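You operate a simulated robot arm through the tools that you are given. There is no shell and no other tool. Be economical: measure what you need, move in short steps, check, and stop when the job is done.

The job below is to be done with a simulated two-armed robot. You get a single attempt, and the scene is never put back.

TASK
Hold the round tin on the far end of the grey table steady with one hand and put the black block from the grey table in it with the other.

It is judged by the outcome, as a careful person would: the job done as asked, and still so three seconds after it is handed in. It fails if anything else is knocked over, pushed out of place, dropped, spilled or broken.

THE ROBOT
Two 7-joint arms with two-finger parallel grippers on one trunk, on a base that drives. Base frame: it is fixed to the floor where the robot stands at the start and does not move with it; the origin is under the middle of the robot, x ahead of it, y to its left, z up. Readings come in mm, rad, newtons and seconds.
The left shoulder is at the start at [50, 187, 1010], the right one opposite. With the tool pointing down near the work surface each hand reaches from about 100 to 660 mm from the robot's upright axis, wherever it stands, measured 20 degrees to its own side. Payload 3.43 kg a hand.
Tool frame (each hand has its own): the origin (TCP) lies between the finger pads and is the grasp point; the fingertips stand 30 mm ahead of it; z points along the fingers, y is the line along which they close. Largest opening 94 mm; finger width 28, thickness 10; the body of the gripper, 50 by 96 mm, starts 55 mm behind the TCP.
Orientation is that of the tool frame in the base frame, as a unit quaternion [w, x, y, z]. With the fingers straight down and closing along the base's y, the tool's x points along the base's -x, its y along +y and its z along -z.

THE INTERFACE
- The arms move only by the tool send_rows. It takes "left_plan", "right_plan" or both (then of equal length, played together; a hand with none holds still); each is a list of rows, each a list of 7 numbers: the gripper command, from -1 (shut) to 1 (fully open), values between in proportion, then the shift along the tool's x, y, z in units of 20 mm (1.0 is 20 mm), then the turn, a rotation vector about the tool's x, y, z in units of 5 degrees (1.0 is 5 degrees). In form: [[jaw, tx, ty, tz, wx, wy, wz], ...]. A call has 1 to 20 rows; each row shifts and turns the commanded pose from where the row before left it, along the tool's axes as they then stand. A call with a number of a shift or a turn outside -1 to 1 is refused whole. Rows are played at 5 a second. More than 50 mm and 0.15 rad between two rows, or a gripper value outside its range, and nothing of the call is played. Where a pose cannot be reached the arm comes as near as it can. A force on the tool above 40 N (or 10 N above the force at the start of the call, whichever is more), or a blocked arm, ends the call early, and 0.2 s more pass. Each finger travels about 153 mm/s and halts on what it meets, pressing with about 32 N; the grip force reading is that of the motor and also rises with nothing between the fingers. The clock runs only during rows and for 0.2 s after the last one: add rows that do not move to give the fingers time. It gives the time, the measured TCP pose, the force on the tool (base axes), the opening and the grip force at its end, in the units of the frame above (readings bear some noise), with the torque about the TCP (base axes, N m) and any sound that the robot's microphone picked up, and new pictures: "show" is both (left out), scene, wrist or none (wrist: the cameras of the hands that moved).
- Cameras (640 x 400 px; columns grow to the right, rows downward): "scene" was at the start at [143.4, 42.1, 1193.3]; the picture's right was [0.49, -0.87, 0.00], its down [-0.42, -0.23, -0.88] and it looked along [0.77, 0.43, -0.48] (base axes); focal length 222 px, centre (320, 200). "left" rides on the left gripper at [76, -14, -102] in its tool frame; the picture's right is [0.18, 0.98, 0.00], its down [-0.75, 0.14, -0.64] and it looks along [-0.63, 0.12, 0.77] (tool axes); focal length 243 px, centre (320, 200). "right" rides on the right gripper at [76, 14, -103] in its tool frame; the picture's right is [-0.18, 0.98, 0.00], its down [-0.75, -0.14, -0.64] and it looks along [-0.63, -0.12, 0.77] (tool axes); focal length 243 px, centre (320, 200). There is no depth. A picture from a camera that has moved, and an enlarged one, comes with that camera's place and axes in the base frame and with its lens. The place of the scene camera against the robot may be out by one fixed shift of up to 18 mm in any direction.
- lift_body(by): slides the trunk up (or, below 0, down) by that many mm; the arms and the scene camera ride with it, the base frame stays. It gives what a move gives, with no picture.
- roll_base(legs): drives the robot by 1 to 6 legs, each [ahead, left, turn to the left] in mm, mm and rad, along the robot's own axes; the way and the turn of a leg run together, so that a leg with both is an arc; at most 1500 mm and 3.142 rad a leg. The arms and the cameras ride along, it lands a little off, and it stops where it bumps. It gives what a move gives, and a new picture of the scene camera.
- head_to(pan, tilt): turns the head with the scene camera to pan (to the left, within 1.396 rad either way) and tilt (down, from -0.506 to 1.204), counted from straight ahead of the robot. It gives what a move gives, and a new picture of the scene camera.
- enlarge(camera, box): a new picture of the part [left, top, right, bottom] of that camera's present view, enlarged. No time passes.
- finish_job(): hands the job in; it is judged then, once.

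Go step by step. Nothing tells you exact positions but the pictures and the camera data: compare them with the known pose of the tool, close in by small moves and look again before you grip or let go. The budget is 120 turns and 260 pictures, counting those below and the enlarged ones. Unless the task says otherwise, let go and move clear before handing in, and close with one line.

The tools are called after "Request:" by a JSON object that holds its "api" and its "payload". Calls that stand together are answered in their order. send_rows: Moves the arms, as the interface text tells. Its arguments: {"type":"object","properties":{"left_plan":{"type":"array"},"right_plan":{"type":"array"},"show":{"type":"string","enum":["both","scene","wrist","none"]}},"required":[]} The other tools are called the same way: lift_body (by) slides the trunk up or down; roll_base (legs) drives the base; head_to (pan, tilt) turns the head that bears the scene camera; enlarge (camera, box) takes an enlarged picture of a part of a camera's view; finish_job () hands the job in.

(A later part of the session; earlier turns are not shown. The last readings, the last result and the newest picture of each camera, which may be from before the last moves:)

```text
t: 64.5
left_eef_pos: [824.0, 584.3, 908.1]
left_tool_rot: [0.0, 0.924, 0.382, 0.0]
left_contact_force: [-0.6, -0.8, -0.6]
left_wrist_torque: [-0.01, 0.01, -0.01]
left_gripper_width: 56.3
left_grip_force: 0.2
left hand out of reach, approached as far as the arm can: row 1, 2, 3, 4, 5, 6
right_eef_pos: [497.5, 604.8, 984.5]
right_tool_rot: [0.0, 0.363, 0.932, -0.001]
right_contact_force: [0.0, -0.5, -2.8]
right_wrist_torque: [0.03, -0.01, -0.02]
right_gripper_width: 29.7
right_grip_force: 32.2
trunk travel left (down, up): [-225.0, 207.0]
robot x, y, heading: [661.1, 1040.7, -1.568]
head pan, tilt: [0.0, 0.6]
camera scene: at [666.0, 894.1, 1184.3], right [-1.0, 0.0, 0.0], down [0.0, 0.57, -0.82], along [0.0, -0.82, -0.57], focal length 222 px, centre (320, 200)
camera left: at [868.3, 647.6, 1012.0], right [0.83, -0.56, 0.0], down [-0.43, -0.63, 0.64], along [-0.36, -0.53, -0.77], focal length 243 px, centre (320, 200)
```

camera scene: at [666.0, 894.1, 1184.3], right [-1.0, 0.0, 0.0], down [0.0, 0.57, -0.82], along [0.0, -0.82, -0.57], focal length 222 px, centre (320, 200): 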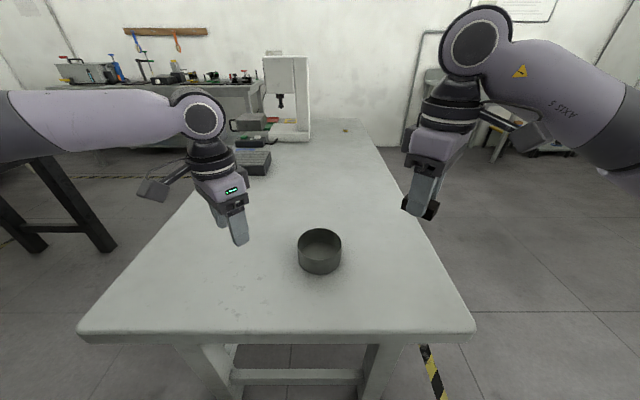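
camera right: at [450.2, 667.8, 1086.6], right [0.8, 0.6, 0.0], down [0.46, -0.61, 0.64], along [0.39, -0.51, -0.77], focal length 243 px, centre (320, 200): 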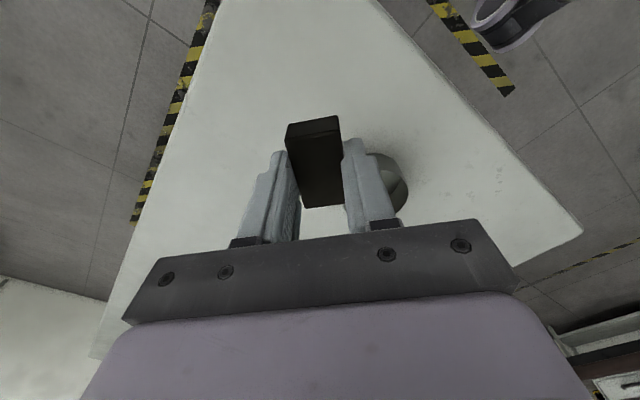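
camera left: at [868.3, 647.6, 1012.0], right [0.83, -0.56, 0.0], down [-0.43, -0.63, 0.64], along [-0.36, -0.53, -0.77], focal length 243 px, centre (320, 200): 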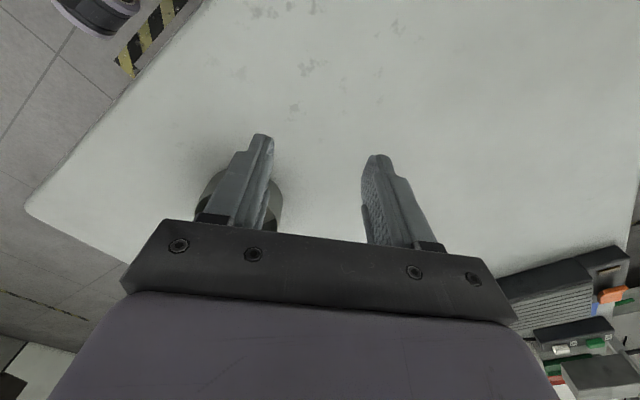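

The left hand didn't move at all, which looks like a joint limit. I'll probe separate directions with small moves.

Request:
{"api": "send_rows", "payload": {"left_plan": [[0.2, -0.7, 0.7, 0, 0, 0, 0], [0.2, -0.7, 0.7, 0, 0, 0, 0]], "show": "none"}}

Request:
{"api": "send_rows", "payload": {"left_plan": [[0.2, -0.7, -0.7, 0, 0, 0, 0], [0.2, -0.7, -0.7, 0, 0, 0, 0]], "show": "none"}}

Request:
{"api": "send_rows", "payload": {"left_plan": [[0.2, 0, 0, -1, 0, 0, 0], [0.2, 0, 0, -1, 0, 0, 0]], "show": "none"}}

Request:
{"api": "send_rows", "payload": {"left_plan": [[0.2, -0.7, -0.7, 0, 0, 0, 0], [0.2, -0.7, -0.7, 0, 0, 0, 0]], "show": "none"}}

```text
t: 65.1
left_eef_pos: [842.7, 560.4, 909.7]
left_tool_rot: [0.0, 0.924, 0.382, -0.001]
left_contact_force: [-0.2, 0.4, 0.4]
left_wrist_torque: [-0.01, 0.0, 0.01]
left_gripper_width: 56.3
left_grip_force: 0.1
left hand out of reach, approached as far as the arm can: row 1, 2
right_eef_pos: [497.2, 605.1, 984.5]
right_tool_rot: [-0.001, 0.363, 0.932, 0.0]
right_contact_force: [0.3, 0.2, -2.6]
right_wrist_torque: [-0.01, -0.02, 0.03]
right_gripper_width: 29.6
right_grip_force: 32.1
trunk travel left (down, up): [-225.0, 207.0]
robot x, y, heading: [662.1, 1041.9, -1.571]
head pan, tilt: [0.0, 0.6]
```

```text
t: 65.7
left_eef_pos: [827.9, 579.1, 909.6]
left_tool_rot: [0.0, 0.924, 0.383, -0.001]
left_contact_force: [-0.2, 0.5, -0.4]
left_wrist_torque: [-0.02, 0.01, 0.0]
left_gripper_width: 56.5
left_grip_force: 0.0
left hand out of reach, approached as far as the arm can: row 1, 2
right_eef_pos: [497.0, 605.4, 984.5]
right_tool_rot: [0.0, 0.363, 0.932, 0.0]
right_contact_force: [0.0, 0.1, -3.2]
right_wrist_torque: [0.0, -0.01, 0.04]
right_gripper_width: 29.6
right_grip_force: 31.9
trunk travel left (down, up): [-225.0, 207.0]
robot x, y, heading: [661.0, 1042.3, -1.566]
head pan, tilt: [0.0, 0.6]
```

```text
t: 66.3
left_eef_pos: [830.0, 579.0, 949.2]
left_tool_rot: [0.0, 0.924, 0.382, -0.001]
left_contact_force: [0.1, 0.0, -0.1]
left_wrist_torque: [0.0, 0.0, 0.01]
left_gripper_width: 56.5
left_grip_force: 0.1
right_eef_pos: [498.0, 606.4, 983.9]
right_tool_rot: [-0.001, 0.363, 0.932, 0.0]
right_contact_force: [-1.1, -0.1, -1.7]
right_wrist_torque: [-0.01, 0.02, 0.04]
right_gripper_width: 29.2
right_grip_force: 32.2
trunk travel left (down, up): [-225.0, 207.0]
robot x, y, heading: [661.7, 1045.3, -1.575]
head pan, tilt: [0.0, 0.6]
```

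```text
t: 66.9
left_eef_pos: [815.0, 599.1, 947.0]
left_tool_rot: [0.0, 0.924, 0.383, -0.001]
left_contact_force: [-0.4, -0.3, -0.5]
left_wrist_torque: [0.01, 0.01, 0.01]
left_gripper_width: 56.2
left_grip_force: 0.2
left hand out of reach, approached as far as the arm can: row 1, 2
right_eef_pos: [497.4, 605.7, 984.4]
right_tool_rot: [0.0, 0.364, 0.932, 0.0]
right_contact_force: [-0.2, 0.2, -2.3]
right_wrist_torque: [0.03, 0.01, 0.0]
right_gripper_width: 29.5
right_grip_force: 32.0
trunk travel left (down, up): [-225.0, 207.0]
robot x, y, heading: [658.7, 1045.8, -1.576]
head pan, tilt: [0.0, 0.6]
```

The left arm slides along a limit line that keeps it about 130 mm short. Before repositioning the base, I'll check that the right hand can get over the tin.

Request:
{"api": "send_rows", "payload": {"right_plan": [[-1, -0.95, 0.31, 0, 0, 0, 0], [-1, -0.95, 0.31, 0, 0, 0, 0], [-1, -0.95, 0.31, 0, 0, 0, 0], [-1, -0.95, 0.31, 0, 0, 0, 0], [-1, -0.95, 0.31, 0, 0, 0, 0], [-1, -0.95, 0.31, 0, 0, 0, 0], [-1, -0.95, 0.31, 0, 0, 0, 0], [-1, -0.95, 0.31, 0, 0, 0, 0]], "show": "scene"}}

```text
t: 68.7
left_eef_pos: [815.9, 598.6, 944.4]
left_tool_rot: [0.0, 0.924, 0.383, -0.002]
left_contact_force: [0.6, -0.4, 0.2]
left_wrist_torque: [0.0, -0.01, 0.0]
left_gripper_width: 56.4
left_grip_force: 0.1
right_eef_pos: [644.8, 536.4, 985.1]
right_tool_rot: [0.001, 0.364, 0.932, 0.0]
right_contact_force: [0.1, 0.3, -2.6]
right_wrist_torque: [0.02, 0.02, -0.02]
right_gripper_width: 29.4
right_grip_force: 32.1
trunk travel left (down, up): [-225.0, 207.0]
robot x, y, heading: [660.5, 1044.6, -1.569]
head pan, tilt: [0.0, 0.6]
camera scene: at [666.2, 894.0, 1184.3], right [-1.0, 0.0, 0.0], down [0.0, 0.57, -0.82], along [0.0, -0.82, -0.57], focal length 222 px, centre (320, 200)
```

scene: 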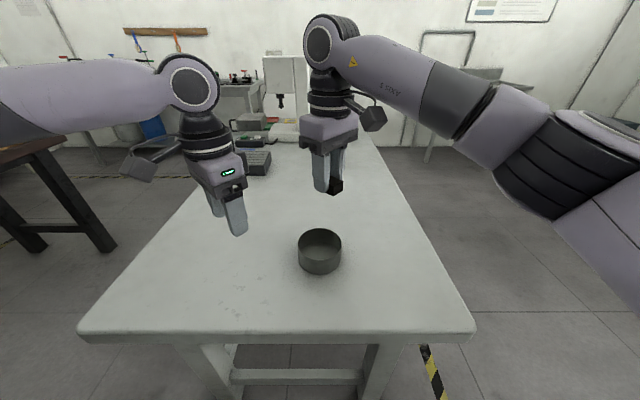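

The right hand reaches over the tin easily. Only the left arm's posture is limiting, so turning the robot to the right would bring the tin into the left arm's range. I'll look down to check the clearance between base and table.

Request:
{"api": "head_to", "payload": {"pan": 0.0, "tilt": 1.2}}

```text
t: 69.7
left_eef_pos: [815.8, 599.6, 946.4]
left_tool_rot: [0.0, 0.924, 0.383, -0.001]
left_contact_force: [-0.1, -0.4, -0.1]
left_wrist_torque: [0.01, 0.0, -0.01]
left_gripper_width: 56.2
left_grip_force: 0.1
right_eef_pos: [644.1, 536.3, 984.9]
right_tool_rot: [0.0, 0.364, 0.931, 0.0]
right_contact_force: [0.2, -0.5, -3.1]
right_wrist_torque: [0.0, -0.01, -0.03]
right_gripper_width: 29.6
right_grip_force: 31.2
trunk travel left (down, up): [-225.0, 207.0]
robot x, y, heading: [661.3, 1045.3, -1.577]
head pan, tilt: [0.0, 1.201]
camera scene: at [666.1, 926.5, 1139.8], right [-1.0, 0.0, 0.0], down [0.0, 0.93, -0.36], along [0.0, -0.36, -0.93], focal length 222 px, centre (320, 200)
```

scene: 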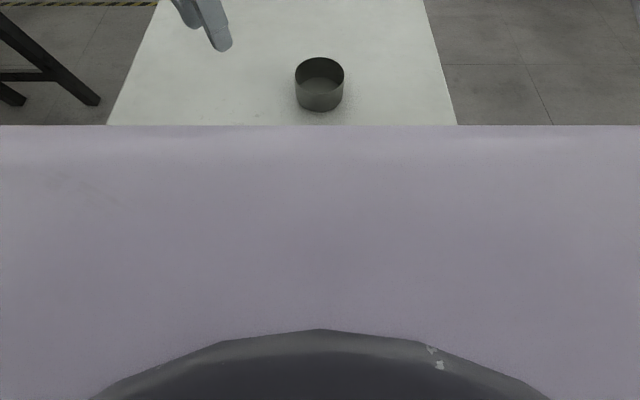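

The chest hides the base, but turning in place is low risk, and both hands are well above the tin. I'll turn right by 0.33 rad so the tin lies to the left front.

Request:
{"api": "roll_base", "payload": {"legs": [[0, 0, -0.33]]}}

Request:
{"api": "head_to", "payload": {"pan": 0.2, "tilt": 0.75}}

```text
t: 71.1
left_eef_pos: [665.3, 572.5, 946.7]
left_tool_rot: [0.001, 0.974, 0.227, -0.002]
left_contact_force: [-0.7, 0.6, -0.8]
left_wrist_torque: [0.01, 0.01, -0.01]
left_gripper_width: 56.3
left_grip_force: 0.0
right_eef_pos: [481.8, 569.8, 985.1]
right_tool_rot: [0.001, 0.511, 0.86, -0.001]
right_contact_force: [-0.4, -0.1, -2.2]
right_wrist_torque: [0.0, -0.03, -0.03]
right_gripper_width: 29.6
right_grip_force: 32.2
trunk travel left (down, up): [-225.0, 207.0]
robot x, y, heading: [658.6, 1043.0, -1.902]
head pan, tilt: [0.0, 1.201]
camera scene: at [629.2, 932.7, 1139.7], right [-0.95, 0.32, 0.0], down [0.3, 0.88, -0.36], along [-0.12, -0.34, -0.93], focal length 222 px, centre (320, 200)
```

scene: 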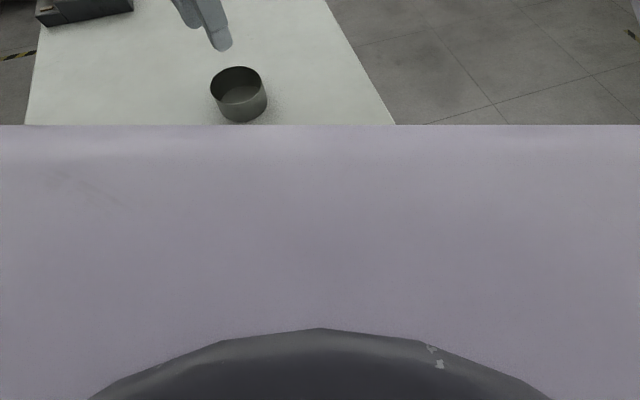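

```text
t: 72.0
left_eef_pos: [664.0, 571.7, 946.2]
left_tool_rot: [0.001, 0.974, 0.228, -0.001]
left_contact_force: [-0.4, 0.1, -0.3]
left_wrist_torque: [0.03, 0.0, 0.05]
left_gripper_width: 56.1
left_grip_force: 0.0
right_eef_pos: [481.4, 569.1, 985.4]
right_tool_rot: [0.001, 0.51, 0.86, 0.0]
right_contact_force: [0.0, 0.1, -2.0]
right_wrist_torque: [0.0, -0.01, -0.02]
right_gripper_width: 29.3
right_grip_force: 32.4
trunk travel left (down, up): [-225.0, 207.0]
robot x, y, heading: [660.0, 1042.1, -1.901]
head pan, tilt: [0.201, 0.75]
camera scene: at [636.7, 903.4, 1171.4], right [-0.99, 0.13, 0.0], down [0.09, 0.68, -0.73], along [-0.09, -0.72, -0.68], focal length 222 px, centre (320, 200)
```

scene: 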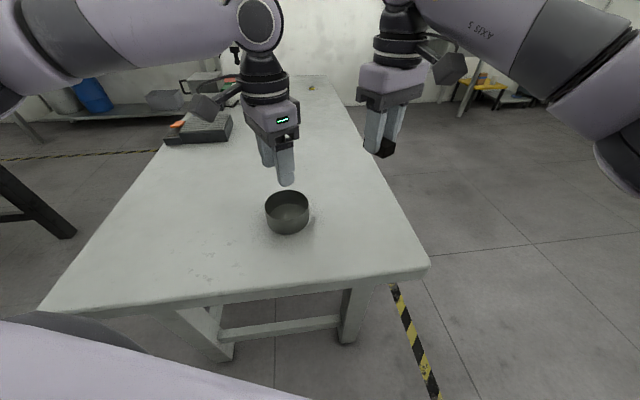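

The left hand is now beside the tin. I'll turn it 30° to line up with the tin's left wall and use its camera to pin down the tin.

Request:
{"api": "send_rows", "payload": {"left_plan": [[0.2, 0, 0, 0, 0, 0, -1], [0.2, 0, 0, 0, 0, 0, -1], [0.2, 0, 0, 0, 0, 0, -1], [0.2, 0, 0, 0, 0, 0, -1], [0.2, 0, 0, 0, 0, 0, -1], [0.2, 0, 0, 0, 0, 0, -1], [0.2, 0, 0, 0, 0, 0, 0]], "show": "wrist"}}

```text
t: 73.6
left_eef_pos: [663.8, 571.5, 945.9]
left_tool_rot: [0.0, 0.882, 0.472, -0.001]
left_contact_force: [-0.1, -0.1, 0.4]
left_wrist_torque: [0.0, 0.01, 0.02]
left_gripper_width: 56.4
left_grip_force: 0.0
right_eef_pos: [482.1, 569.0, 984.5]
right_tool_rot: [0.0, 0.511, 0.86, 0.0]
right_contact_force: [0.4, 0.4, -2.2]
right_wrist_torque: [-0.01, 0.0, 0.0]
right_gripper_width: 29.2
right_grip_force: 32.0
trunk travel left (down, up): [-225.0, 207.0]
robot x, y, heading: [660.4, 1043.5, -1.895]
head pan, tilt: [0.201, 0.75]
camera left: at [695.1, 643.3, 1049.7], right [0.92, -0.39, 0.0], down [-0.3, -0.7, 0.64], along [-0.25, -0.59, -0.77], focal length 243 px, centre (320, 200)
```

left: 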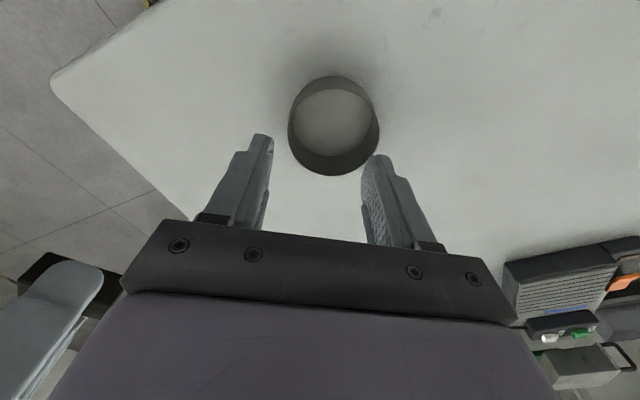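

Request:
{"api": "enlarge", "payload": {"camera": "left", "box": [248, 65, 424, 175]}}

```text
3.64 times, centred on (336, 120) of left
camera zoom: at [695.1, 643.3, 1049.7], right [0.92, -0.39, 0.0], down [-0.3, -0.7, 0.64], along [-0.25, -0.59, -0.77], focal length 882 px, centre (262, 491)
```

zoom: 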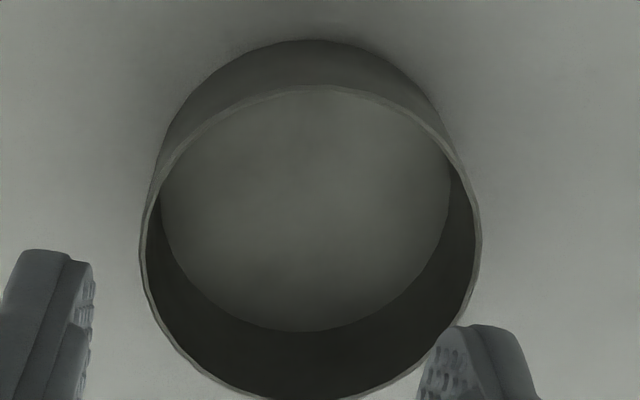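

The tin's centre now reads about (664, 528), rim near z 795. I'll place the left hand straddling the left wall, just above the rim.

Request:
{"api": "send_rows", "payload": {"left_plan": [[0.2, -0.36, 0.746, 0, 0, 0, 0], [0.2, -0.36, 0.746, 0, 0, 0, 0], [0.2, -0.36, 0.746, 0, 0, 0, 0], [0.2, -0.36, 0.746, 0, 0, 0, 0], [0.2, -0.36, 0.746, 0, 0, 0, 0], [0.2, 0, 0, 1, 0, 0, 0], [0.2, 0, 0, 1, 0, 0, 0], [0.2, 0, 0, 1, 0, 0, 0], [0.2, 0, 0, 1, 0, 0, 0], [0.2, 0, 0, 0, 0, 0, 0]]}}

```text
t: 75.8
left_eef_pos: [704.5, 498.8, 868.5]
left_tool_rot: [-0.001, 0.881, 0.472, -0.001]
left_contact_force: [-1.0, 0.9, 0.3]
left_wrist_torque: [-0.04, 0.01, -0.05]
left_gripper_width: 56.2
left_grip_force: 0.0
right_eef_pos: [481.2, 569.0, 985.6]
right_tool_rot: [0.0, 0.511, 0.86, -0.001]
right_contact_force: [0.0, -0.7, -3.7]
right_wrist_torque: [-0.02, 0.03, 0.0]
right_gripper_width: 29.5
right_grip_force: 32.3
trunk travel left (down, up): [-225.0, 207.0]
robot x, y, heading: [656.3, 1043.5, -1.901]
head pan, tilt: [0.201, 0.75]
camera scene: at [636.8, 903.4, 1171.4], right [-0.99, 0.13, 0.0], down [0.09, 0.68, -0.73], along [-0.09, -0.73, -0.68], focal length 222 px, centre (320, 200)
camera left: at [736.1, 570.3, 970.5], right [0.92, -0.39, 0.0], down [-0.3, -0.7, 0.64], along [-0.25, -0.59, -0.77], focal length 243 px, centre (320, 200)
```

scene: 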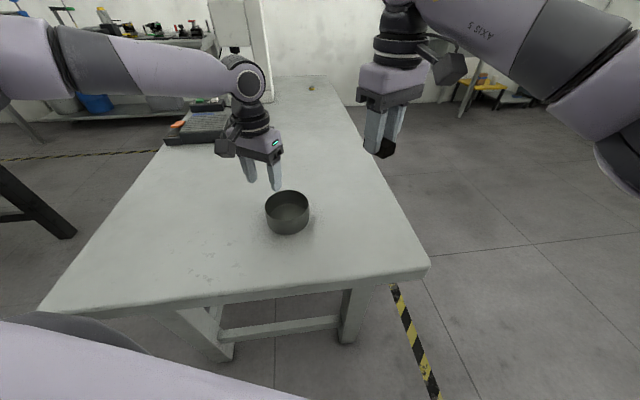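
left: 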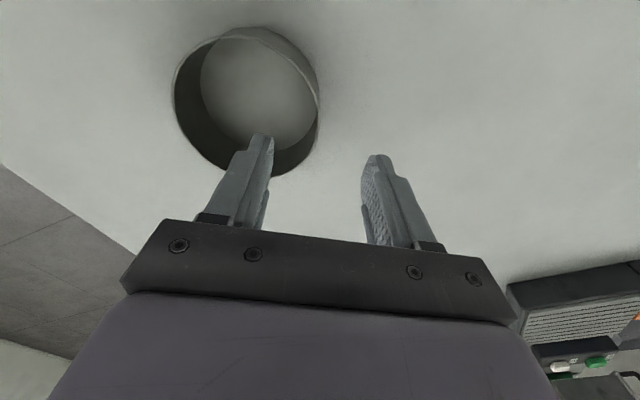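

Request:
{"api": "enlarge", "payload": {"camera": "left", "box": [150, 10, 406, 170]}}

Request:
{"api": "enlarge", "payload": {"camera": "scene", "box": [216, 150, 344, 230]}}

```text
2.50 times, centred on (278, 90) of left
camera zoom: at [736.1, 570.3, 970.5], right [0.92, -0.39, 0.0], down [-0.3, -0.7, 0.64], along [-0.25, -0.59, -0.77], focal length 606 px, centre (425, 475)
```

zoom: 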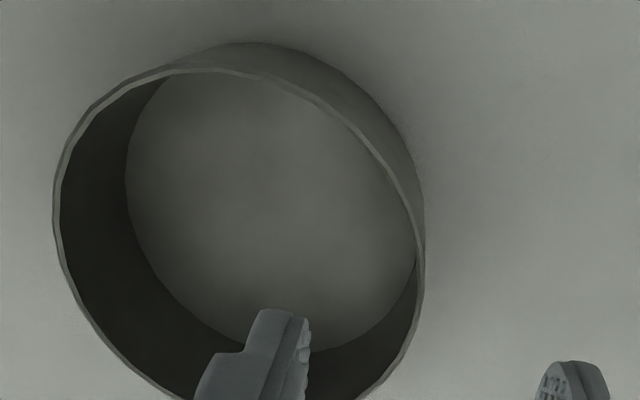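

```text
5.00 times, centred on (280, 190) of scene
camera zoom: at [636.8, 903.4, 1171.4], right [-0.99, 0.13, 0.0], down [0.09, 0.68, -0.73], along [-0.09, -0.73, -0.68], focal length 1111 px, centre (520, 250)
```

zoom: 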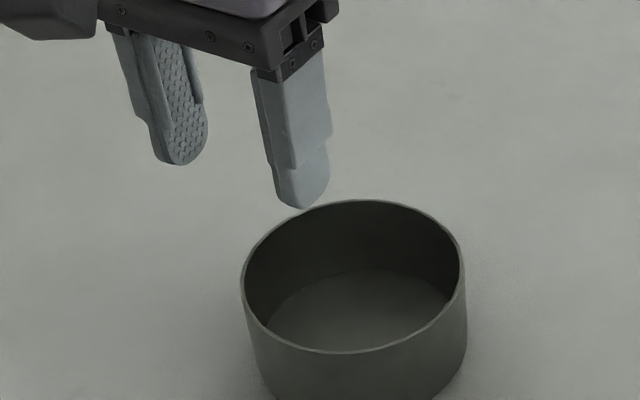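

A fit of the rim gives centre (662, 525) and radius 52, so the left hand sits within 2 mm of the wall line. I'll lower it over the wall.

Request:
{"api": "send_rows", "payload": {"left_plan": [[0.2, -0.1, 0.05, 0.85, 0, 0, 0], [0.2, 0, 0, 0.85, 0, 0, 0], [0.2, 0, 0, 0.85, 0, 0, 0], [0.2, 0, 0, 0.85, 0, 0, 0], [0.2, 0, 0, 0, 0, 0, 0]]}}

Request:
{"api": "enlarge", "payload": {"camera": "scene", "box": [216, 150, 344, 230]}}

```text
t: 77.0
left_eef_pos: [715.2, 501.8, 801.4]
left_tool_rot: [-0.001, 0.882, 0.472, -0.002]
left_contact_force: [0.5, 0.5, 0.8]
left_wrist_torque: [-0.01, -0.02, 0.03]
left_gripper_width: 56.5
left_grip_force: 0.0
left hand out of reach, approached as far as the arm can: row 3, 4
right_eef_pos: [482.1, 569.0, 985.3]
right_tool_rot: [0.0, 0.51, 0.86, 0.001]
right_contact_force: [0.5, -0.6, -3.3]
right_wrist_torque: [-0.01, 0.02, -0.01]
right_gripper_width: 29.8
right_grip_force: 31.6
trunk travel left (down, up): [-225.0, 207.0]
robot x, y, heading: [662.7, 1040.5, -1.9]
head pan, tilt: [0.201, 0.75]
camera scene: at [636.8, 903.4, 1171.4], right [-0.99, 0.13, 0.0], down [0.09, 0.68, -0.73], along [-0.09, -0.73, -0.68], focal length 222 px, centre (320, 200)
camera left: at [746.4, 573.5, 904.5], right [0.92, -0.39, 0.0], down [-0.3, -0.7, 0.64], along [-0.26, -0.59, -0.76], focal length 243 px, centre (320, 200)
```

scene: 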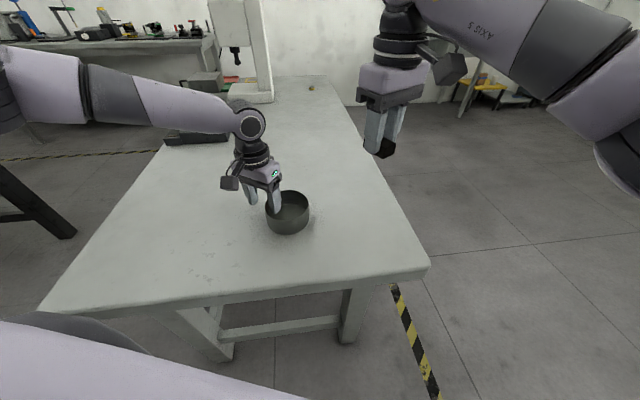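
left: 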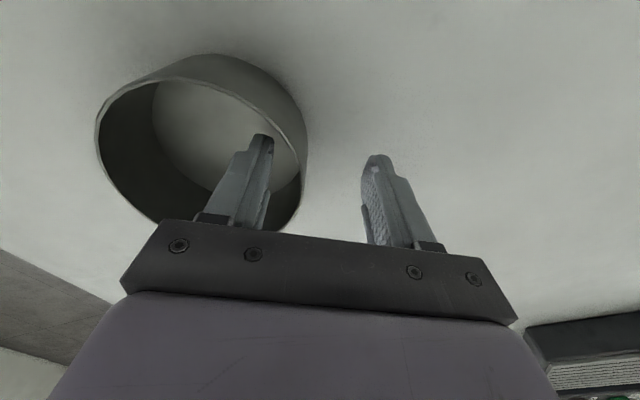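

```text
5.00 times, centred on (280, 190) of scene
camera zoom: at [636.8, 903.4, 1171.4], right [-0.99, 0.13, 0.0], down [0.09, 0.68, -0.73], along [-0.09, -0.73, -0.68], focal length 1111 px, centre (520, 250)
```

zoom: 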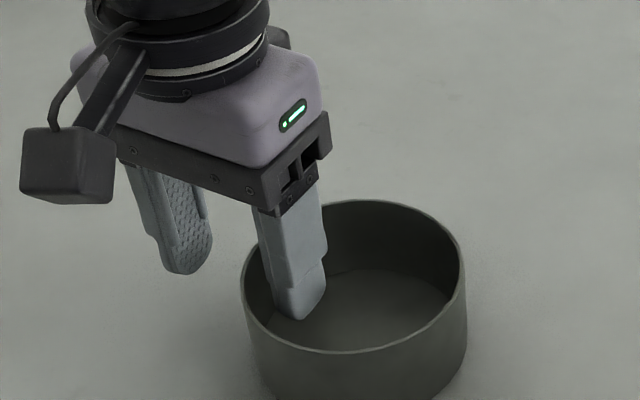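

The arm hit its reach limit low down and slid outward about 10 mm, with no contact. I'll raise the left hand straight back up, re-centre it, and then lower the trunk so the arm keeps its workable posture.

Request:
{"api": "send_rows", "payload": {"left_plan": [[0.2, 0, 0, -0.85, 0, 0, 0], [0.2, 0, 0, -0.85, 0, 0, 0], [0.2, 0, 0, -0.85, 0, 0, 0], [0.2, 0, 0, -0.85, 0, 0, 0], [0.2, -0.52, -0.31, 0, 0, 0, 0], [0.2, 0, 0, 0, 0, 0, 0]], "show": "none"}}

```text
t: 78.4
left_eef_pos: [703.6, 497.5, 870.9]
left_tool_rot: [-0.001, 0.882, 0.472, -0.001]
left_contact_force: [0.2, 0.8, -0.6]
left_wrist_torque: [0.01, 0.01, -0.01]
left_gripper_width: 56.6
left_grip_force: 0.0
right_eef_pos: [481.1, 568.8, 984.2]
right_tool_rot: [0.0, 0.51, 0.86, 0.0]
right_contact_force: [0.3, -0.2, -2.2]
right_wrist_torque: [0.0, 0.0, -0.01]
right_gripper_width: 29.7
right_grip_force: 32.2
trunk travel left (down, up): [-225.0, 207.0]
robot x, y, heading: [662.7, 1045.1, -1.902]
head pan, tilt: [0.201, 0.75]
```

The left hand is re-centred at (704, 497). Now I'll lower the trunk by 70 mm to bring the fingers down around the wall.

Request:
{"api": "lift_body", "payload": {"by": -40}}

Request:
{"api": "lift_body", "payload": {"by": -30}}

Request:
{"api": "enlarge", "payload": {"camera": "left", "box": [0, 0, 640, 400]}}

Request:
{"api": "enlarge", "payload": {"camera": "scene", "box": [216, 130, 344, 210]}}

```text
t: 79.2
left_eef_pos: [703.8, 497.7, 830.9]
left_tool_rot: [0.0, 0.882, 0.471, -0.001]
left_contact_force: [-0.5, 0.8, 0.9]
left_wrist_torque: [0.02, 0.04, -0.01]
left_gripper_width: 56.3
left_grip_force: 0.0
right_eef_pos: [480.7, 569.8, 944.2]
right_tool_rot: [-0.001, 0.511, 0.86, 0.0]
right_contact_force: [-0.1, 0.2, -3.3]
right_wrist_torque: [-0.01, -0.02, -0.01]
right_gripper_width: 29.5
right_grip_force: 32.2
trunk travel left (down, up): [-185.0, 247.0]
robot x, y, heading: [662.7, 1044.0, -1.904]
head pan, tilt: [0.201, 0.75]
```

```text
t: 80.0
left_eef_pos: [704.1, 499.1, 801.4]
left_tool_rot: [0.0, 0.882, 0.472, -0.001]
left_contact_force: [-0.1, 0.7, 1.1]
left_wrist_torque: [-0.02, 0.01, 0.01]
left_gripper_width: 56.4
left_grip_force: 0.0
right_eef_pos: [481.0, 570.3, 914.6]
right_tool_rot: [0.0, 0.509, 0.861, 0.0]
right_contact_force: [0.5, 0.2, -2.8]
right_wrist_torque: [-0.01, -0.01, 0.0]
right_gripper_width: 29.5
right_grip_force: 31.4
trunk travel left (down, up): [-155.0, 277.0]
robot x, y, heading: [661.8, 1043.9, -1.899]
head pan, tilt: [0.201, 0.75]
```

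```text
1.00 times, centred on (320, 200) of left (not enlarged: the box is as wide or as high as the picture)
camera zoom: at [734.8, 568.7, 903.5], right [0.92, -0.39, 0.0], down [-0.3, -0.7, 0.64], along [-0.25, -0.59, -0.77], focal length 243 px, centre (320, 200)
```

zoom: 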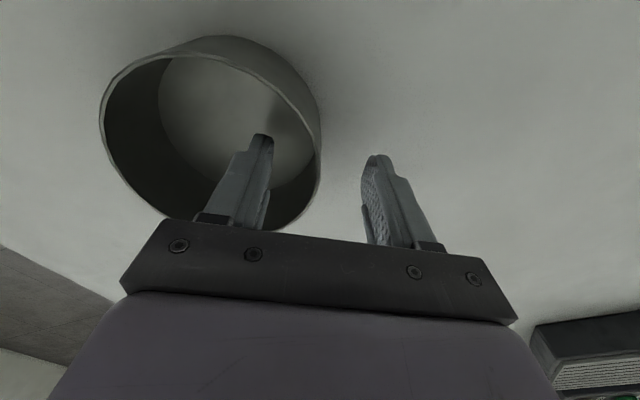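

```text
5.00 times, centred on (280, 170) of scene
camera zoom: at [636.8, 903.6, 1101.4], right [-0.99, 0.13, 0.0], down [0.09, 0.68, -0.73], along [-0.09, -0.73, -0.68], focal length 1111 px, centre (520, 350)
```

zoom: 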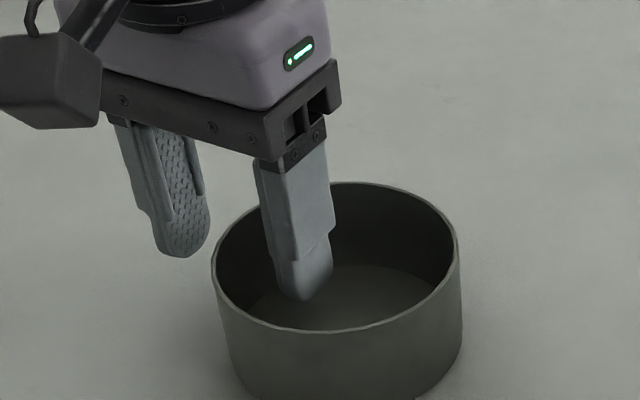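

The wall runs midway between the left fingers. I'll close them gradually.

Request:
{"api": "send_rows", "payload": {"left_plan": [[0.0, 0, 0, 0, 0, 0, 0], [-0.2, 0, 0, 0, 0, 0, 0], [-0.4, 0, 0, 0, 0, 0, 0], [-0.6, 0, 0, 0, 0, 0, 0], [-0.75, 0, 0, 0, 0, 0, 0], [-0.85, 0, 0, 0, 0, 0, 0], [-1, 0, 0, 0, 0, 0, 0], [-1, 0, 0, 0, 0, 0, 0], [-1, 0, 0, 0, 0, 0, 0]]}}

Request:
{"api": "enlarge", "payload": {"camera": "scene", "box": [216, 130, 344, 210]}}

```text
t: 82.0
left_eef_pos: [704.3, 498.9, 800.5]
left_tool_rot: [0.0, 0.882, 0.472, -0.001]
left_contact_force: [-0.1, 0.4, 0.2]
left_wrist_torque: [-0.01, 0.04, 0.0]
left_gripper_width: 6.8
left_grip_force: 32.2
right_eef_pos: [480.5, 569.8, 914.5]
right_tool_rot: [0.001, 0.511, 0.86, 0.001]
right_contact_force: [0.7, 0.1, -2.9]
right_wrist_torque: [-0.01, 0.03, 0.01]
right_gripper_width: 29.6
right_grip_force: 31.8
trunk travel left (down, up): [-155.0, 277.0]
robot x, y, heading: [662.9, 1044.5, -1.898]
head pan, tilt: [0.201, 0.75]
camera scene: at [636.8, 903.4, 1101.4], right [-0.99, 0.13, 0.0], down [0.09, 0.68, -0.73], along [-0.09, -0.73, -0.68], focal length 222 px, centre (320, 200)
camera left: at [734.8, 568.6, 903.4], right [0.92, -0.39, 0.0], down [-0.3, -0.7, 0.64], along [-0.25, -0.59, -0.77], focal length 243 px, centre (320, 200)
```

scene: 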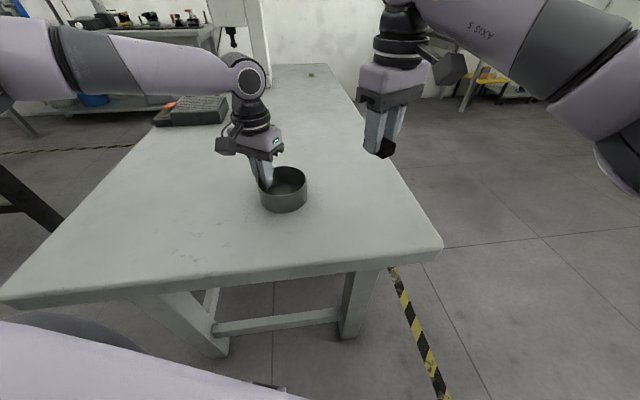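
left: 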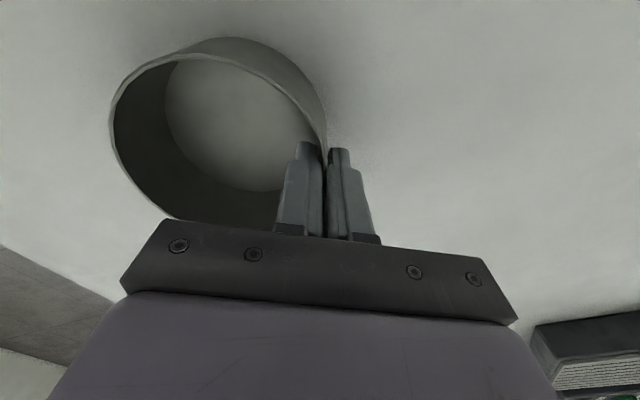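

```text
5.00 times, centred on (280, 170) of scene
camera zoom: at [636.8, 903.4, 1101.4], right [-0.99, 0.13, 0.0], down [0.09, 0.68, -0.73], along [-0.09, -0.73, -0.68], focal length 1111 px, centre (520, 350)
```

zoom: 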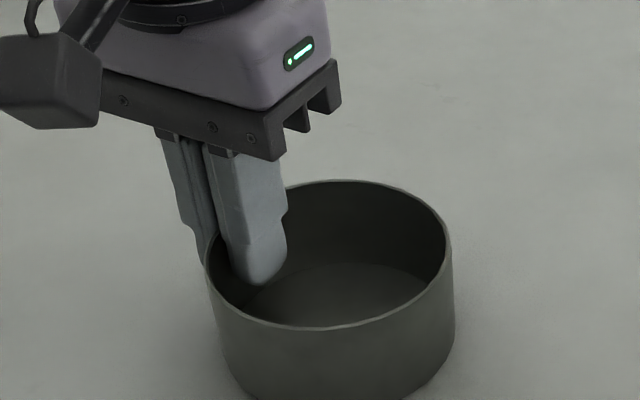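

The tin is held by its left wall and its centre is now at about (663, 526). I'll bring the right hand with the block to a staging point beside the tin. There I'll turn it further and lean it away from the left hand.

Request:
{"api": "send_rows", "payload": {"right_plan": [[-1, -0.59, 0.91, 0, 0, 0, 0], [-1, -0.59, 0.91, 0, 0, 0, 0], [-1, -0.59, 0.91, 0, 0, 0, 0], [-1, -0.59, 0.91, 0, 0, 0, 0], [-1, -0.59, 0.91, 0, 0, 0, 0], [-1, -0.59, 0.91, 0, 0, 0, 0], [-1, 0, 0, 0, 0, 0, -1], [-1, 0, 0, 0, 0, 0, -1], [-1, 0, 0, 0, 0, 0, -1], [-1, 0, 0, 0, 0, 0, -1], [-1, 0, 0, 0, 0, 0, -1], [-1, 0, 0, 0, 0, -1, 0], [-1, 0, 0, 0, 0, -1, 0], [-1, 0, 0, 0, 0, -1, 0], [-1, 0, 0, 0, 0, -1, 0], [-1, 0, 0, 0, 0, -1, 0], [-1, 0, 0, 0, 0, 0, 0]]}}

```text
t: 85.6
left_eef_pos: [703.5, 496.8, 800.6]
left_tool_rot: [0.0, 0.882, 0.471, -0.001]
left_contact_force: [-0.9, 0.5, -1.2]
left_wrist_torque: [-0.04, 0.0, -0.01]
left_gripper_width: 6.7
left_grip_force: 31.9
right_eef_pos: [590.0, 598.8, 902.1]
right_tool_rot: [0.2, 0.386, 0.896, -0.086]
right_contact_force: [-0.2, -0.2, -2.3]
right_wrist_torque: [0.01, 0.01, 0.0]
right_gripper_width: 29.8
right_grip_force: 31.8
right hand out of reach, approached as far as the arm can: row 6, 7, 8, 9, 10, 11
trunk travel left (down, up): [-155.0, 277.0]
robot x, y, heading: [665.8, 1039.8, -1.899]
head pan, tilt: [0.201, 0.75]
camera scene: at [636.7, 903.4, 1101.4], right [-0.99, 0.13, 0.0], down [0.09, 0.68, -0.73], along [-0.09, -0.73, -0.68], focal length 222 px, centre (320, 200)
camera right: at [521.5, 691.1, 961.6], right [0.83, 0.56, 0.08], down [0.18, -0.4, 0.9], along [0.53, -0.73, -0.43], focal length 243 px, centre (320, 200)
```

scene: 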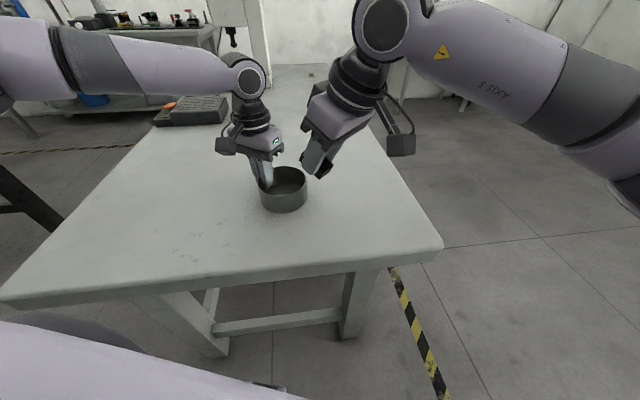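
right: 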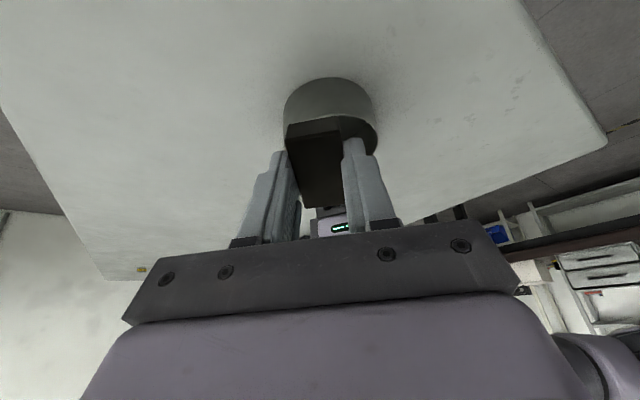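

The right hand leans about 25° away from the left hand, and the block is pointing at the tin. I'll advance it horizontally toward the tin in small steps.

Request:
{"api": "send_rows", "payload": {"right_plan": [[-1, -0.9, 0.03, 0.42, 0, 0, 0], [-1, -0.9, 0.03, 0.42, 0, 0, 0], [-1, -0.9, 0.03, 0.42, 0, 0, 0], [-1, 0, 0, 0, 0, 0, 0]]}}

```text
t: 86.6
left_eef_pos: [704.4, 497.5, 800.0]
left_tool_rot: [0.0, 0.882, 0.472, -0.001]
left_contact_force: [0.2, 0.3, 0.3]
left_wrist_torque: [-0.01, -0.05, -0.02]
left_gripper_width: 6.9
left_grip_force: 31.9
right_eef_pos: [632.0, 555.9, 901.7]
right_tool_rot: [0.199, 0.386, 0.897, -0.086]
right_contact_force: [0.4, -0.2, -2.1]
right_wrist_torque: [0.02, 0.05, 0.02]
right_gripper_width: 29.7
right_grip_force: 31.8
trunk travel left (down, up): [-155.0, 277.0]
robot x, y, heading: [659.2, 1040.5, -1.896]
head pan, tilt: [0.201, 0.75]
camera scene: at [636.8, 903.4, 1101.4], right [-0.99, 0.13, 0.0], down [0.09, 0.68, -0.73], along [-0.09, -0.73, -0.68], focal length 222 px, centre (320, 200)
camera right: at [564.3, 648.8, 962.2], right [0.83, 0.56, 0.08], down [0.18, -0.4, 0.9], along [0.53, -0.73, -0.43], focal length 243 px, centre (320, 200)
```

scene: 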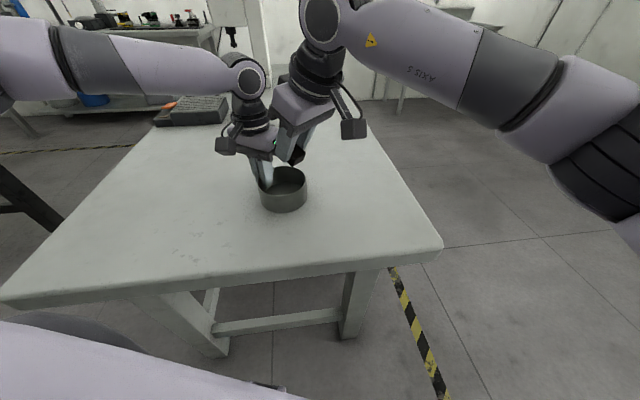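
right: 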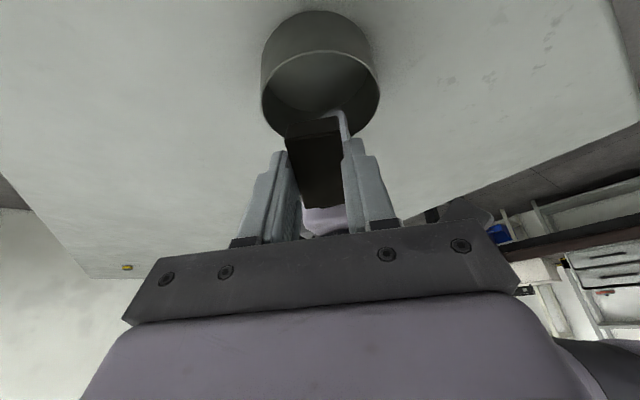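

It moves without a limit here. I'll look closely at the gap between the two hands before lowering.

Request:
{"api": "enlarge", "payload": {"camera": "scene", "box": [200, 90, 360, 190]}}

Request:
{"api": "enlarge", "payload": {"camera": "left", "box": [0, 0, 640, 400]}}

```text
4.00 times, centred on (280, 140) of scene
camera zoom: at [636.8, 903.4, 1101.4], right [-0.99, 0.13, 0.0], down [0.09, 0.68, -0.73], along [-0.09, -0.73, -0.68], focal length 889 px, centre (480, 440)
```

zoom: 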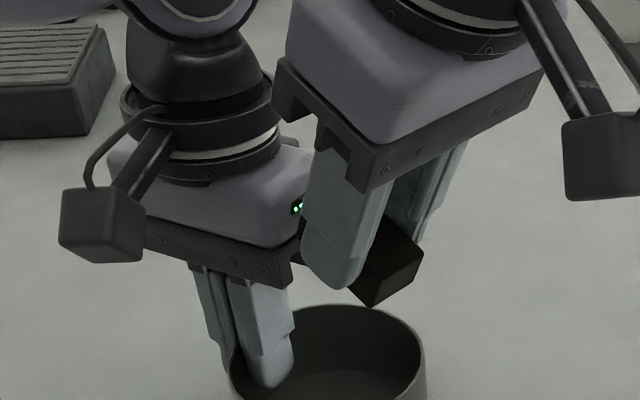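

```text
1.00 times, centred on (320, 200) of left (not enlarged: the box is as wide or as high as the picture)
camera zoom: at [734.9, 568.5, 903.4], right [0.92, -0.39, 0.0], down [-0.3, -0.7, 0.64], along [-0.25, -0.59, -0.77], focal length 243 px, centre (320, 200)
```

zoom: 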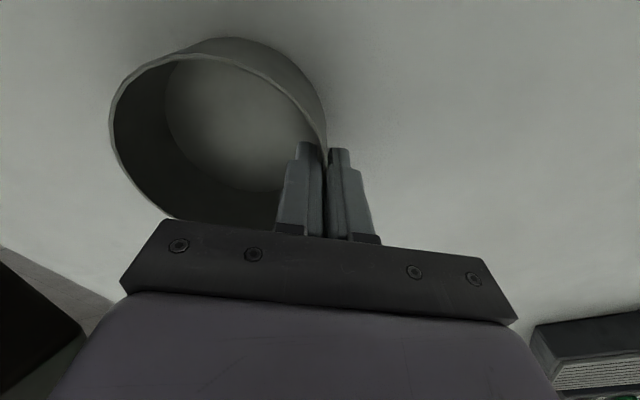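

The block is tilted, its lower end away from the left hand, with a gap of about 12 mm to the left gripper body. I'll go straight down 50 mm first so the block is below that body, then move inward 13 mm.

Request:
{"api": "send_rows", "payload": {"right_plan": [[-1, 0.425, 0, 0.904, 0, 0, 0], [-1, 0.425, 0, 0.904, 0, 0, 0], [-1, 0.212, 0, 0.452, 0, 0, 0], [-1, 0, 0, 0, 0, 0, 0]]}}

Request:
{"api": "enlarge", "payload": {"camera": "scene", "box": [200, 110, 360, 210]}}

```text
t: 87.6
left_eef_pos: [704.2, 497.4, 799.7]
left_tool_rot: [0.0, 0.882, 0.472, -0.002]
left_contact_force: [0.2, -0.6, 0.0]
left_wrist_torque: [0.02, -0.02, -0.03]
left_gripper_width: 7.0
left_grip_force: 31.9
right_eef_pos: [630.0, 556.9, 851.0]
right_tool_rot: [0.199, 0.385, 0.897, -0.085]
right_contact_force: [-0.2, -0.5, -1.4]
right_wrist_torque: [0.01, 0.03, -0.03]
right_gripper_width: 29.4
right_grip_force: 32.3
trunk travel left (down, up): [-155.0, 277.0]
robot x, y, heading: [661.5, 1043.7, -1.902]
head pan, tilt: [0.201, 0.75]
camera scene: at [636.8, 903.4, 1101.4], right [-0.99, 0.13, 0.0], down [0.09, 0.68, -0.73], along [-0.09, -0.73, -0.68], focal length 222 px, centre (320, 200)
camera right: at [563.2, 648.7, 910.6], right [0.83, 0.56, 0.08], down [0.18, -0.4, 0.9], along [0.53, -0.73, -0.43], focal length 243 px, centre (320, 200)
```

scene: 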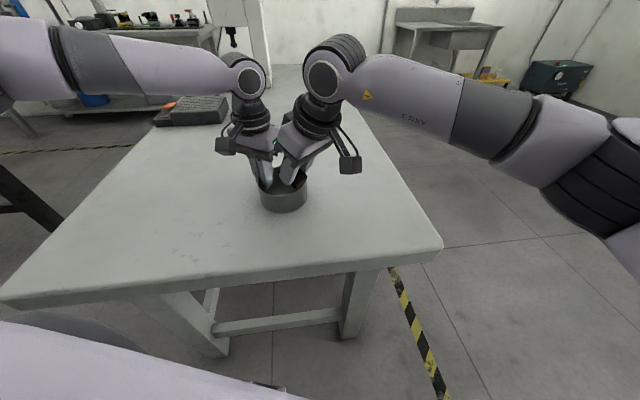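
right: 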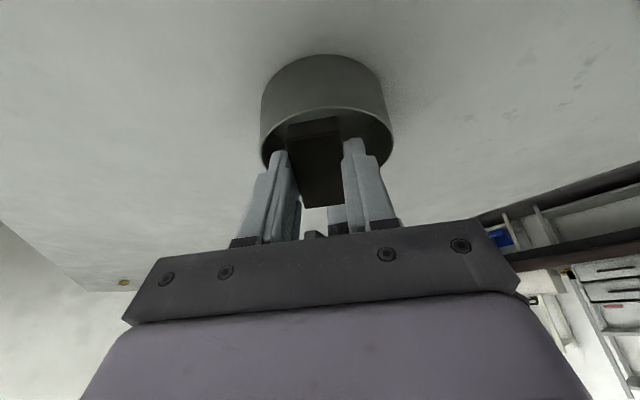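

```text
4.00 times, centred on (280, 160) of scene
camera zoom: at [636.8, 903.4, 1101.4], right [-0.99, 0.13, 0.0], down [0.09, 0.68, -0.73], along [-0.09, -0.73, -0.68], focal length 889 px, centre (480, 360)
```

zoom: 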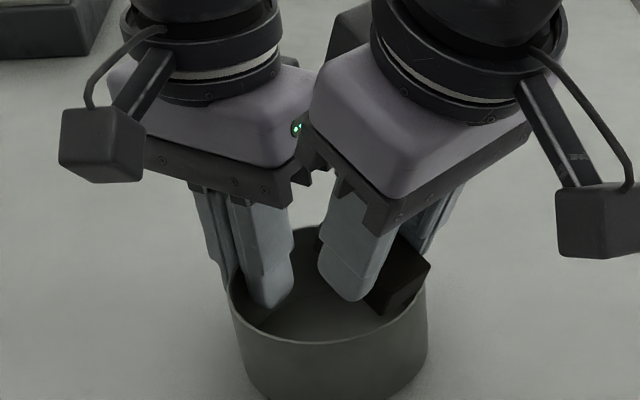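

There is still a gap of several centimetres between the bodies. I'll move inward 13 mm and lower 15 mm.

Request:
{"api": "send_rows", "payload": {"right_plan": [[-1, -0.59, 0.0, 0.278, 0, 0, 0], [-1, 0.32, 0, 0.68, 0, 0, 0], [-1, 0, 0, 0, 0, 0, 0]]}}

Request:
{"api": "enlarge", "payload": {"camera": "scene", "box": [216, 130, 344, 210]}}

Request:
{"api": "enlarge", "payload": {"camera": "left", "box": [0, 0, 640, 400]}}

```text
t: 88.4
left_eef_pos: [704.2, 497.6, 801.2]
left_tool_rot: [-0.001, 0.882, 0.471, -0.001]
left_contact_force: [0.3, -0.1, -0.1]
left_wrist_torque: [0.07, -0.07, 0.02]
left_gripper_width: 6.6
left_grip_force: 31.9
right_eef_pos: [639.4, 547.6, 835.2]
right_tool_rot: [0.199, 0.384, 0.897, -0.086]
right_contact_force: [0.0, 0.1, -2.9]
right_wrist_torque: [0.01, 0.06, -0.02]
right_gripper_width: 29.7
right_grip_force: 32.4
trunk travel left (down, up): [-155.0, 277.0]
robot x, y, heading: [661.4, 1041.4, -1.9]
head pan, tilt: [0.201, 0.75]
camera scene: at [636.8, 903.4, 1101.4], right [-0.99, 0.13, 0.0], down [0.09, 0.68, -0.73], along [-0.09, -0.73, -0.68], focal length 222 px, centre (320, 200)
camera right: at [572.1, 638.9, 895.7], right [0.83, 0.56, 0.08], down [0.18, -0.4, 0.9], along [0.53, -0.73, -0.43], focal length 243 px, centre (320, 200)
```

scene: 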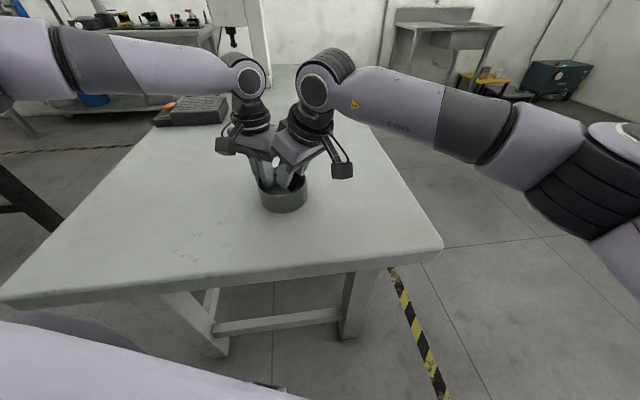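
right: 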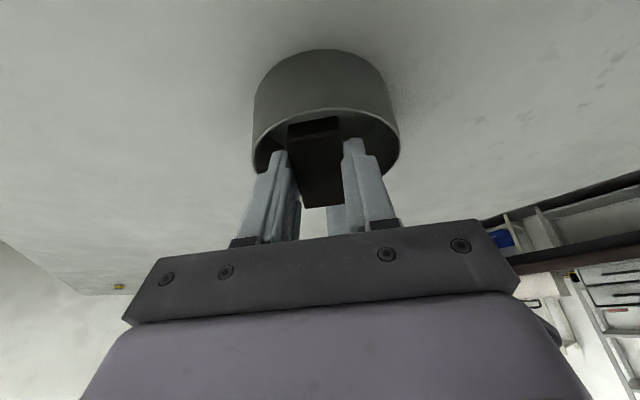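

```text
5.00 times, centred on (280, 170) of scene
camera zoom: at [636.8, 903.4, 1101.4], right [-0.99, 0.13, 0.0], down [0.09, 0.68, -0.73], along [-0.09, -0.73, -0.68], focal length 1111 px, centre (520, 350)
```

zoom: 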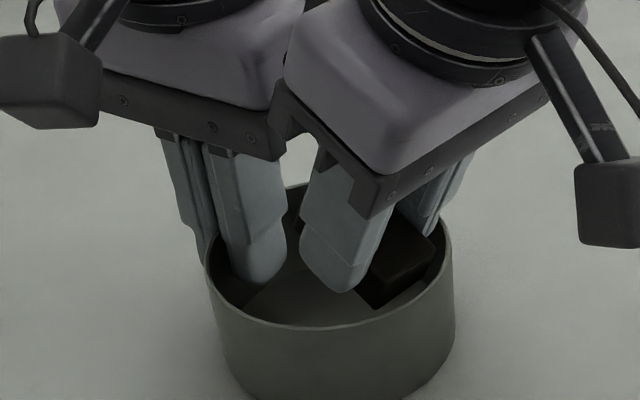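

```text
1.00 times, centred on (320, 200) of left (not enlarged: the box is as wide or as high as the picture)
camera zoom: at [734.8, 568.5, 903.4], right [0.92, -0.39, 0.0], down [-0.3, -0.7, 0.64], along [-0.25, -0.59, -0.77], focal length 243 px, centre (320, 200)
```

zoom: 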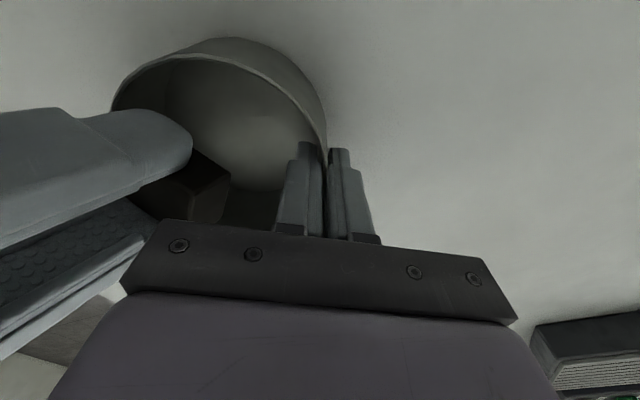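

The block's low end is just at the mouth, inside the rim, and nothing is touching. I'll lower 26 mm more to bring it into the tin.

Request:
{"api": "send_rows", "payload": {"right_plan": [[-1, 0.28, 0, 0.59, 0, 0, 0], [-1, 0.28, 0, 0.59, 0, 0, 0], [-1, 0, 0, 0, 0, 0, 0]]}}

Request:
{"api": "enlarge", "payload": {"camera": "scene", "box": [216, 130, 344, 210]}}

```text
t: 89.2
left_eef_pos: [701.2, 498.4, 800.4]
left_tool_rot: [-0.002, 0.883, 0.47, -0.003]
left_contact_force: [-11.7, 9.4, 1.1]
left_wrist_torque: [0.09, 0.05, -0.05]
left_gripper_width: 6.7
left_grip_force: 32.4
right_eef_pos: [641.6, 547.3, 810.1]
right_tool_rot: [0.202, 0.384, 0.897, -0.085]
right_contact_force: [13.3, -8.6, 1.9]
right_wrist_torque: [-0.18, -0.22, 0.12]
right_gripper_width: 29.5
right_grip_force: 31.9
trunk travel left (down, up): [-155.0, 277.0]
robot x, y, heading: [658.3, 1046.1, -1.899]
head pan, tilt: [0.201, 0.75]
camera scene: at [636.9, 903.5, 1101.5], right [-0.99, 0.13, 0.0], down [0.09, 0.68, -0.73], along [-0.09, -0.73, -0.68], focal length 222 px, centre (320, 200)
camera right: at [573.4, 638.8, 869.7], right [0.83, 0.56, 0.08], down [0.18, -0.39, 0.9], along [0.53, -0.73, -0.42], focal length 243 px, centre (320, 200)
```

scene: 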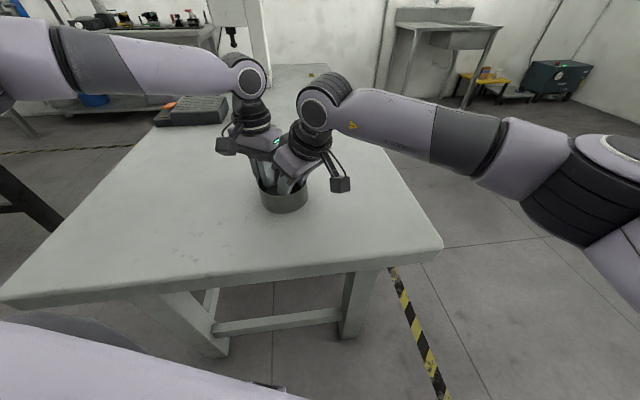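
right: 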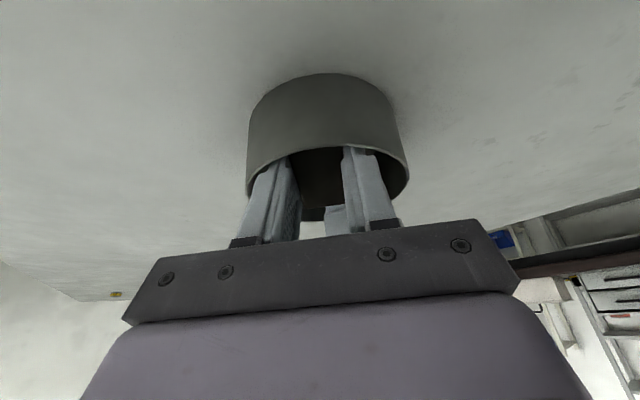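

```text
5.00 times, centred on (280, 170) of scene
camera zoom: at [636.9, 903.5, 1101.5], right [-0.99, 0.13, 0.0], down [0.09, 0.68, -0.73], along [-0.09, -0.73, -0.68], focal length 1111 px, centre (520, 350)
```

zoom: 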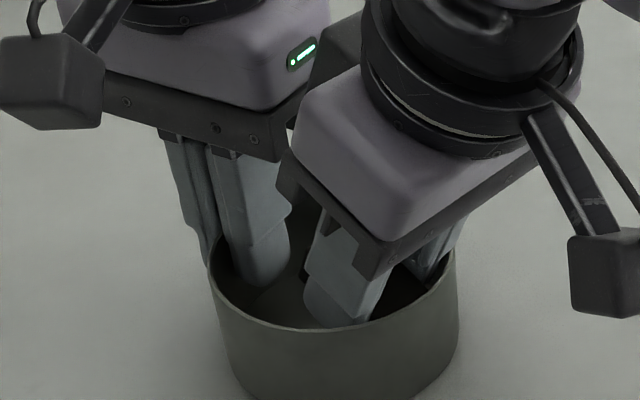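

The block is inside, but its far end presses the tin wall at about 15 N. I'll move inward 6 mm to relieve it.

Request:
{"api": "send_rows", "payload": {"right_plan": [[-1, -0.27, 0, 0.13, 0, 0, 0], [-1, 0, 0, 0, 0, 0, 0]], "show": "none"}}

```text
t: 89.8
left_eef_pos: [704.4, 496.5, 799.2]
left_tool_rot: [0.002, 0.881, 0.473, 0.0]
left_contact_force: [-0.9, 0.7, 0.8]
left_wrist_torque: [0.0, 0.0, 0.0]
left_gripper_width: 6.9
left_grip_force: 32.0
right_eef_pos: [643.3, 542.6, 809.4]
right_tool_rot: [0.198, 0.386, 0.897, -0.085]
right_contact_force: [0.9, 0.7, -2.8]
right_wrist_torque: [0.0, 0.01, 0.03]
right_gripper_width: 29.7
right_grip_force: 32.1
trunk travel left (down, up): [-155.0, 277.0]
robot x, y, heading: [657.8, 1044.1, -1.901]
head pan, tilt: [0.201, 0.75]
```

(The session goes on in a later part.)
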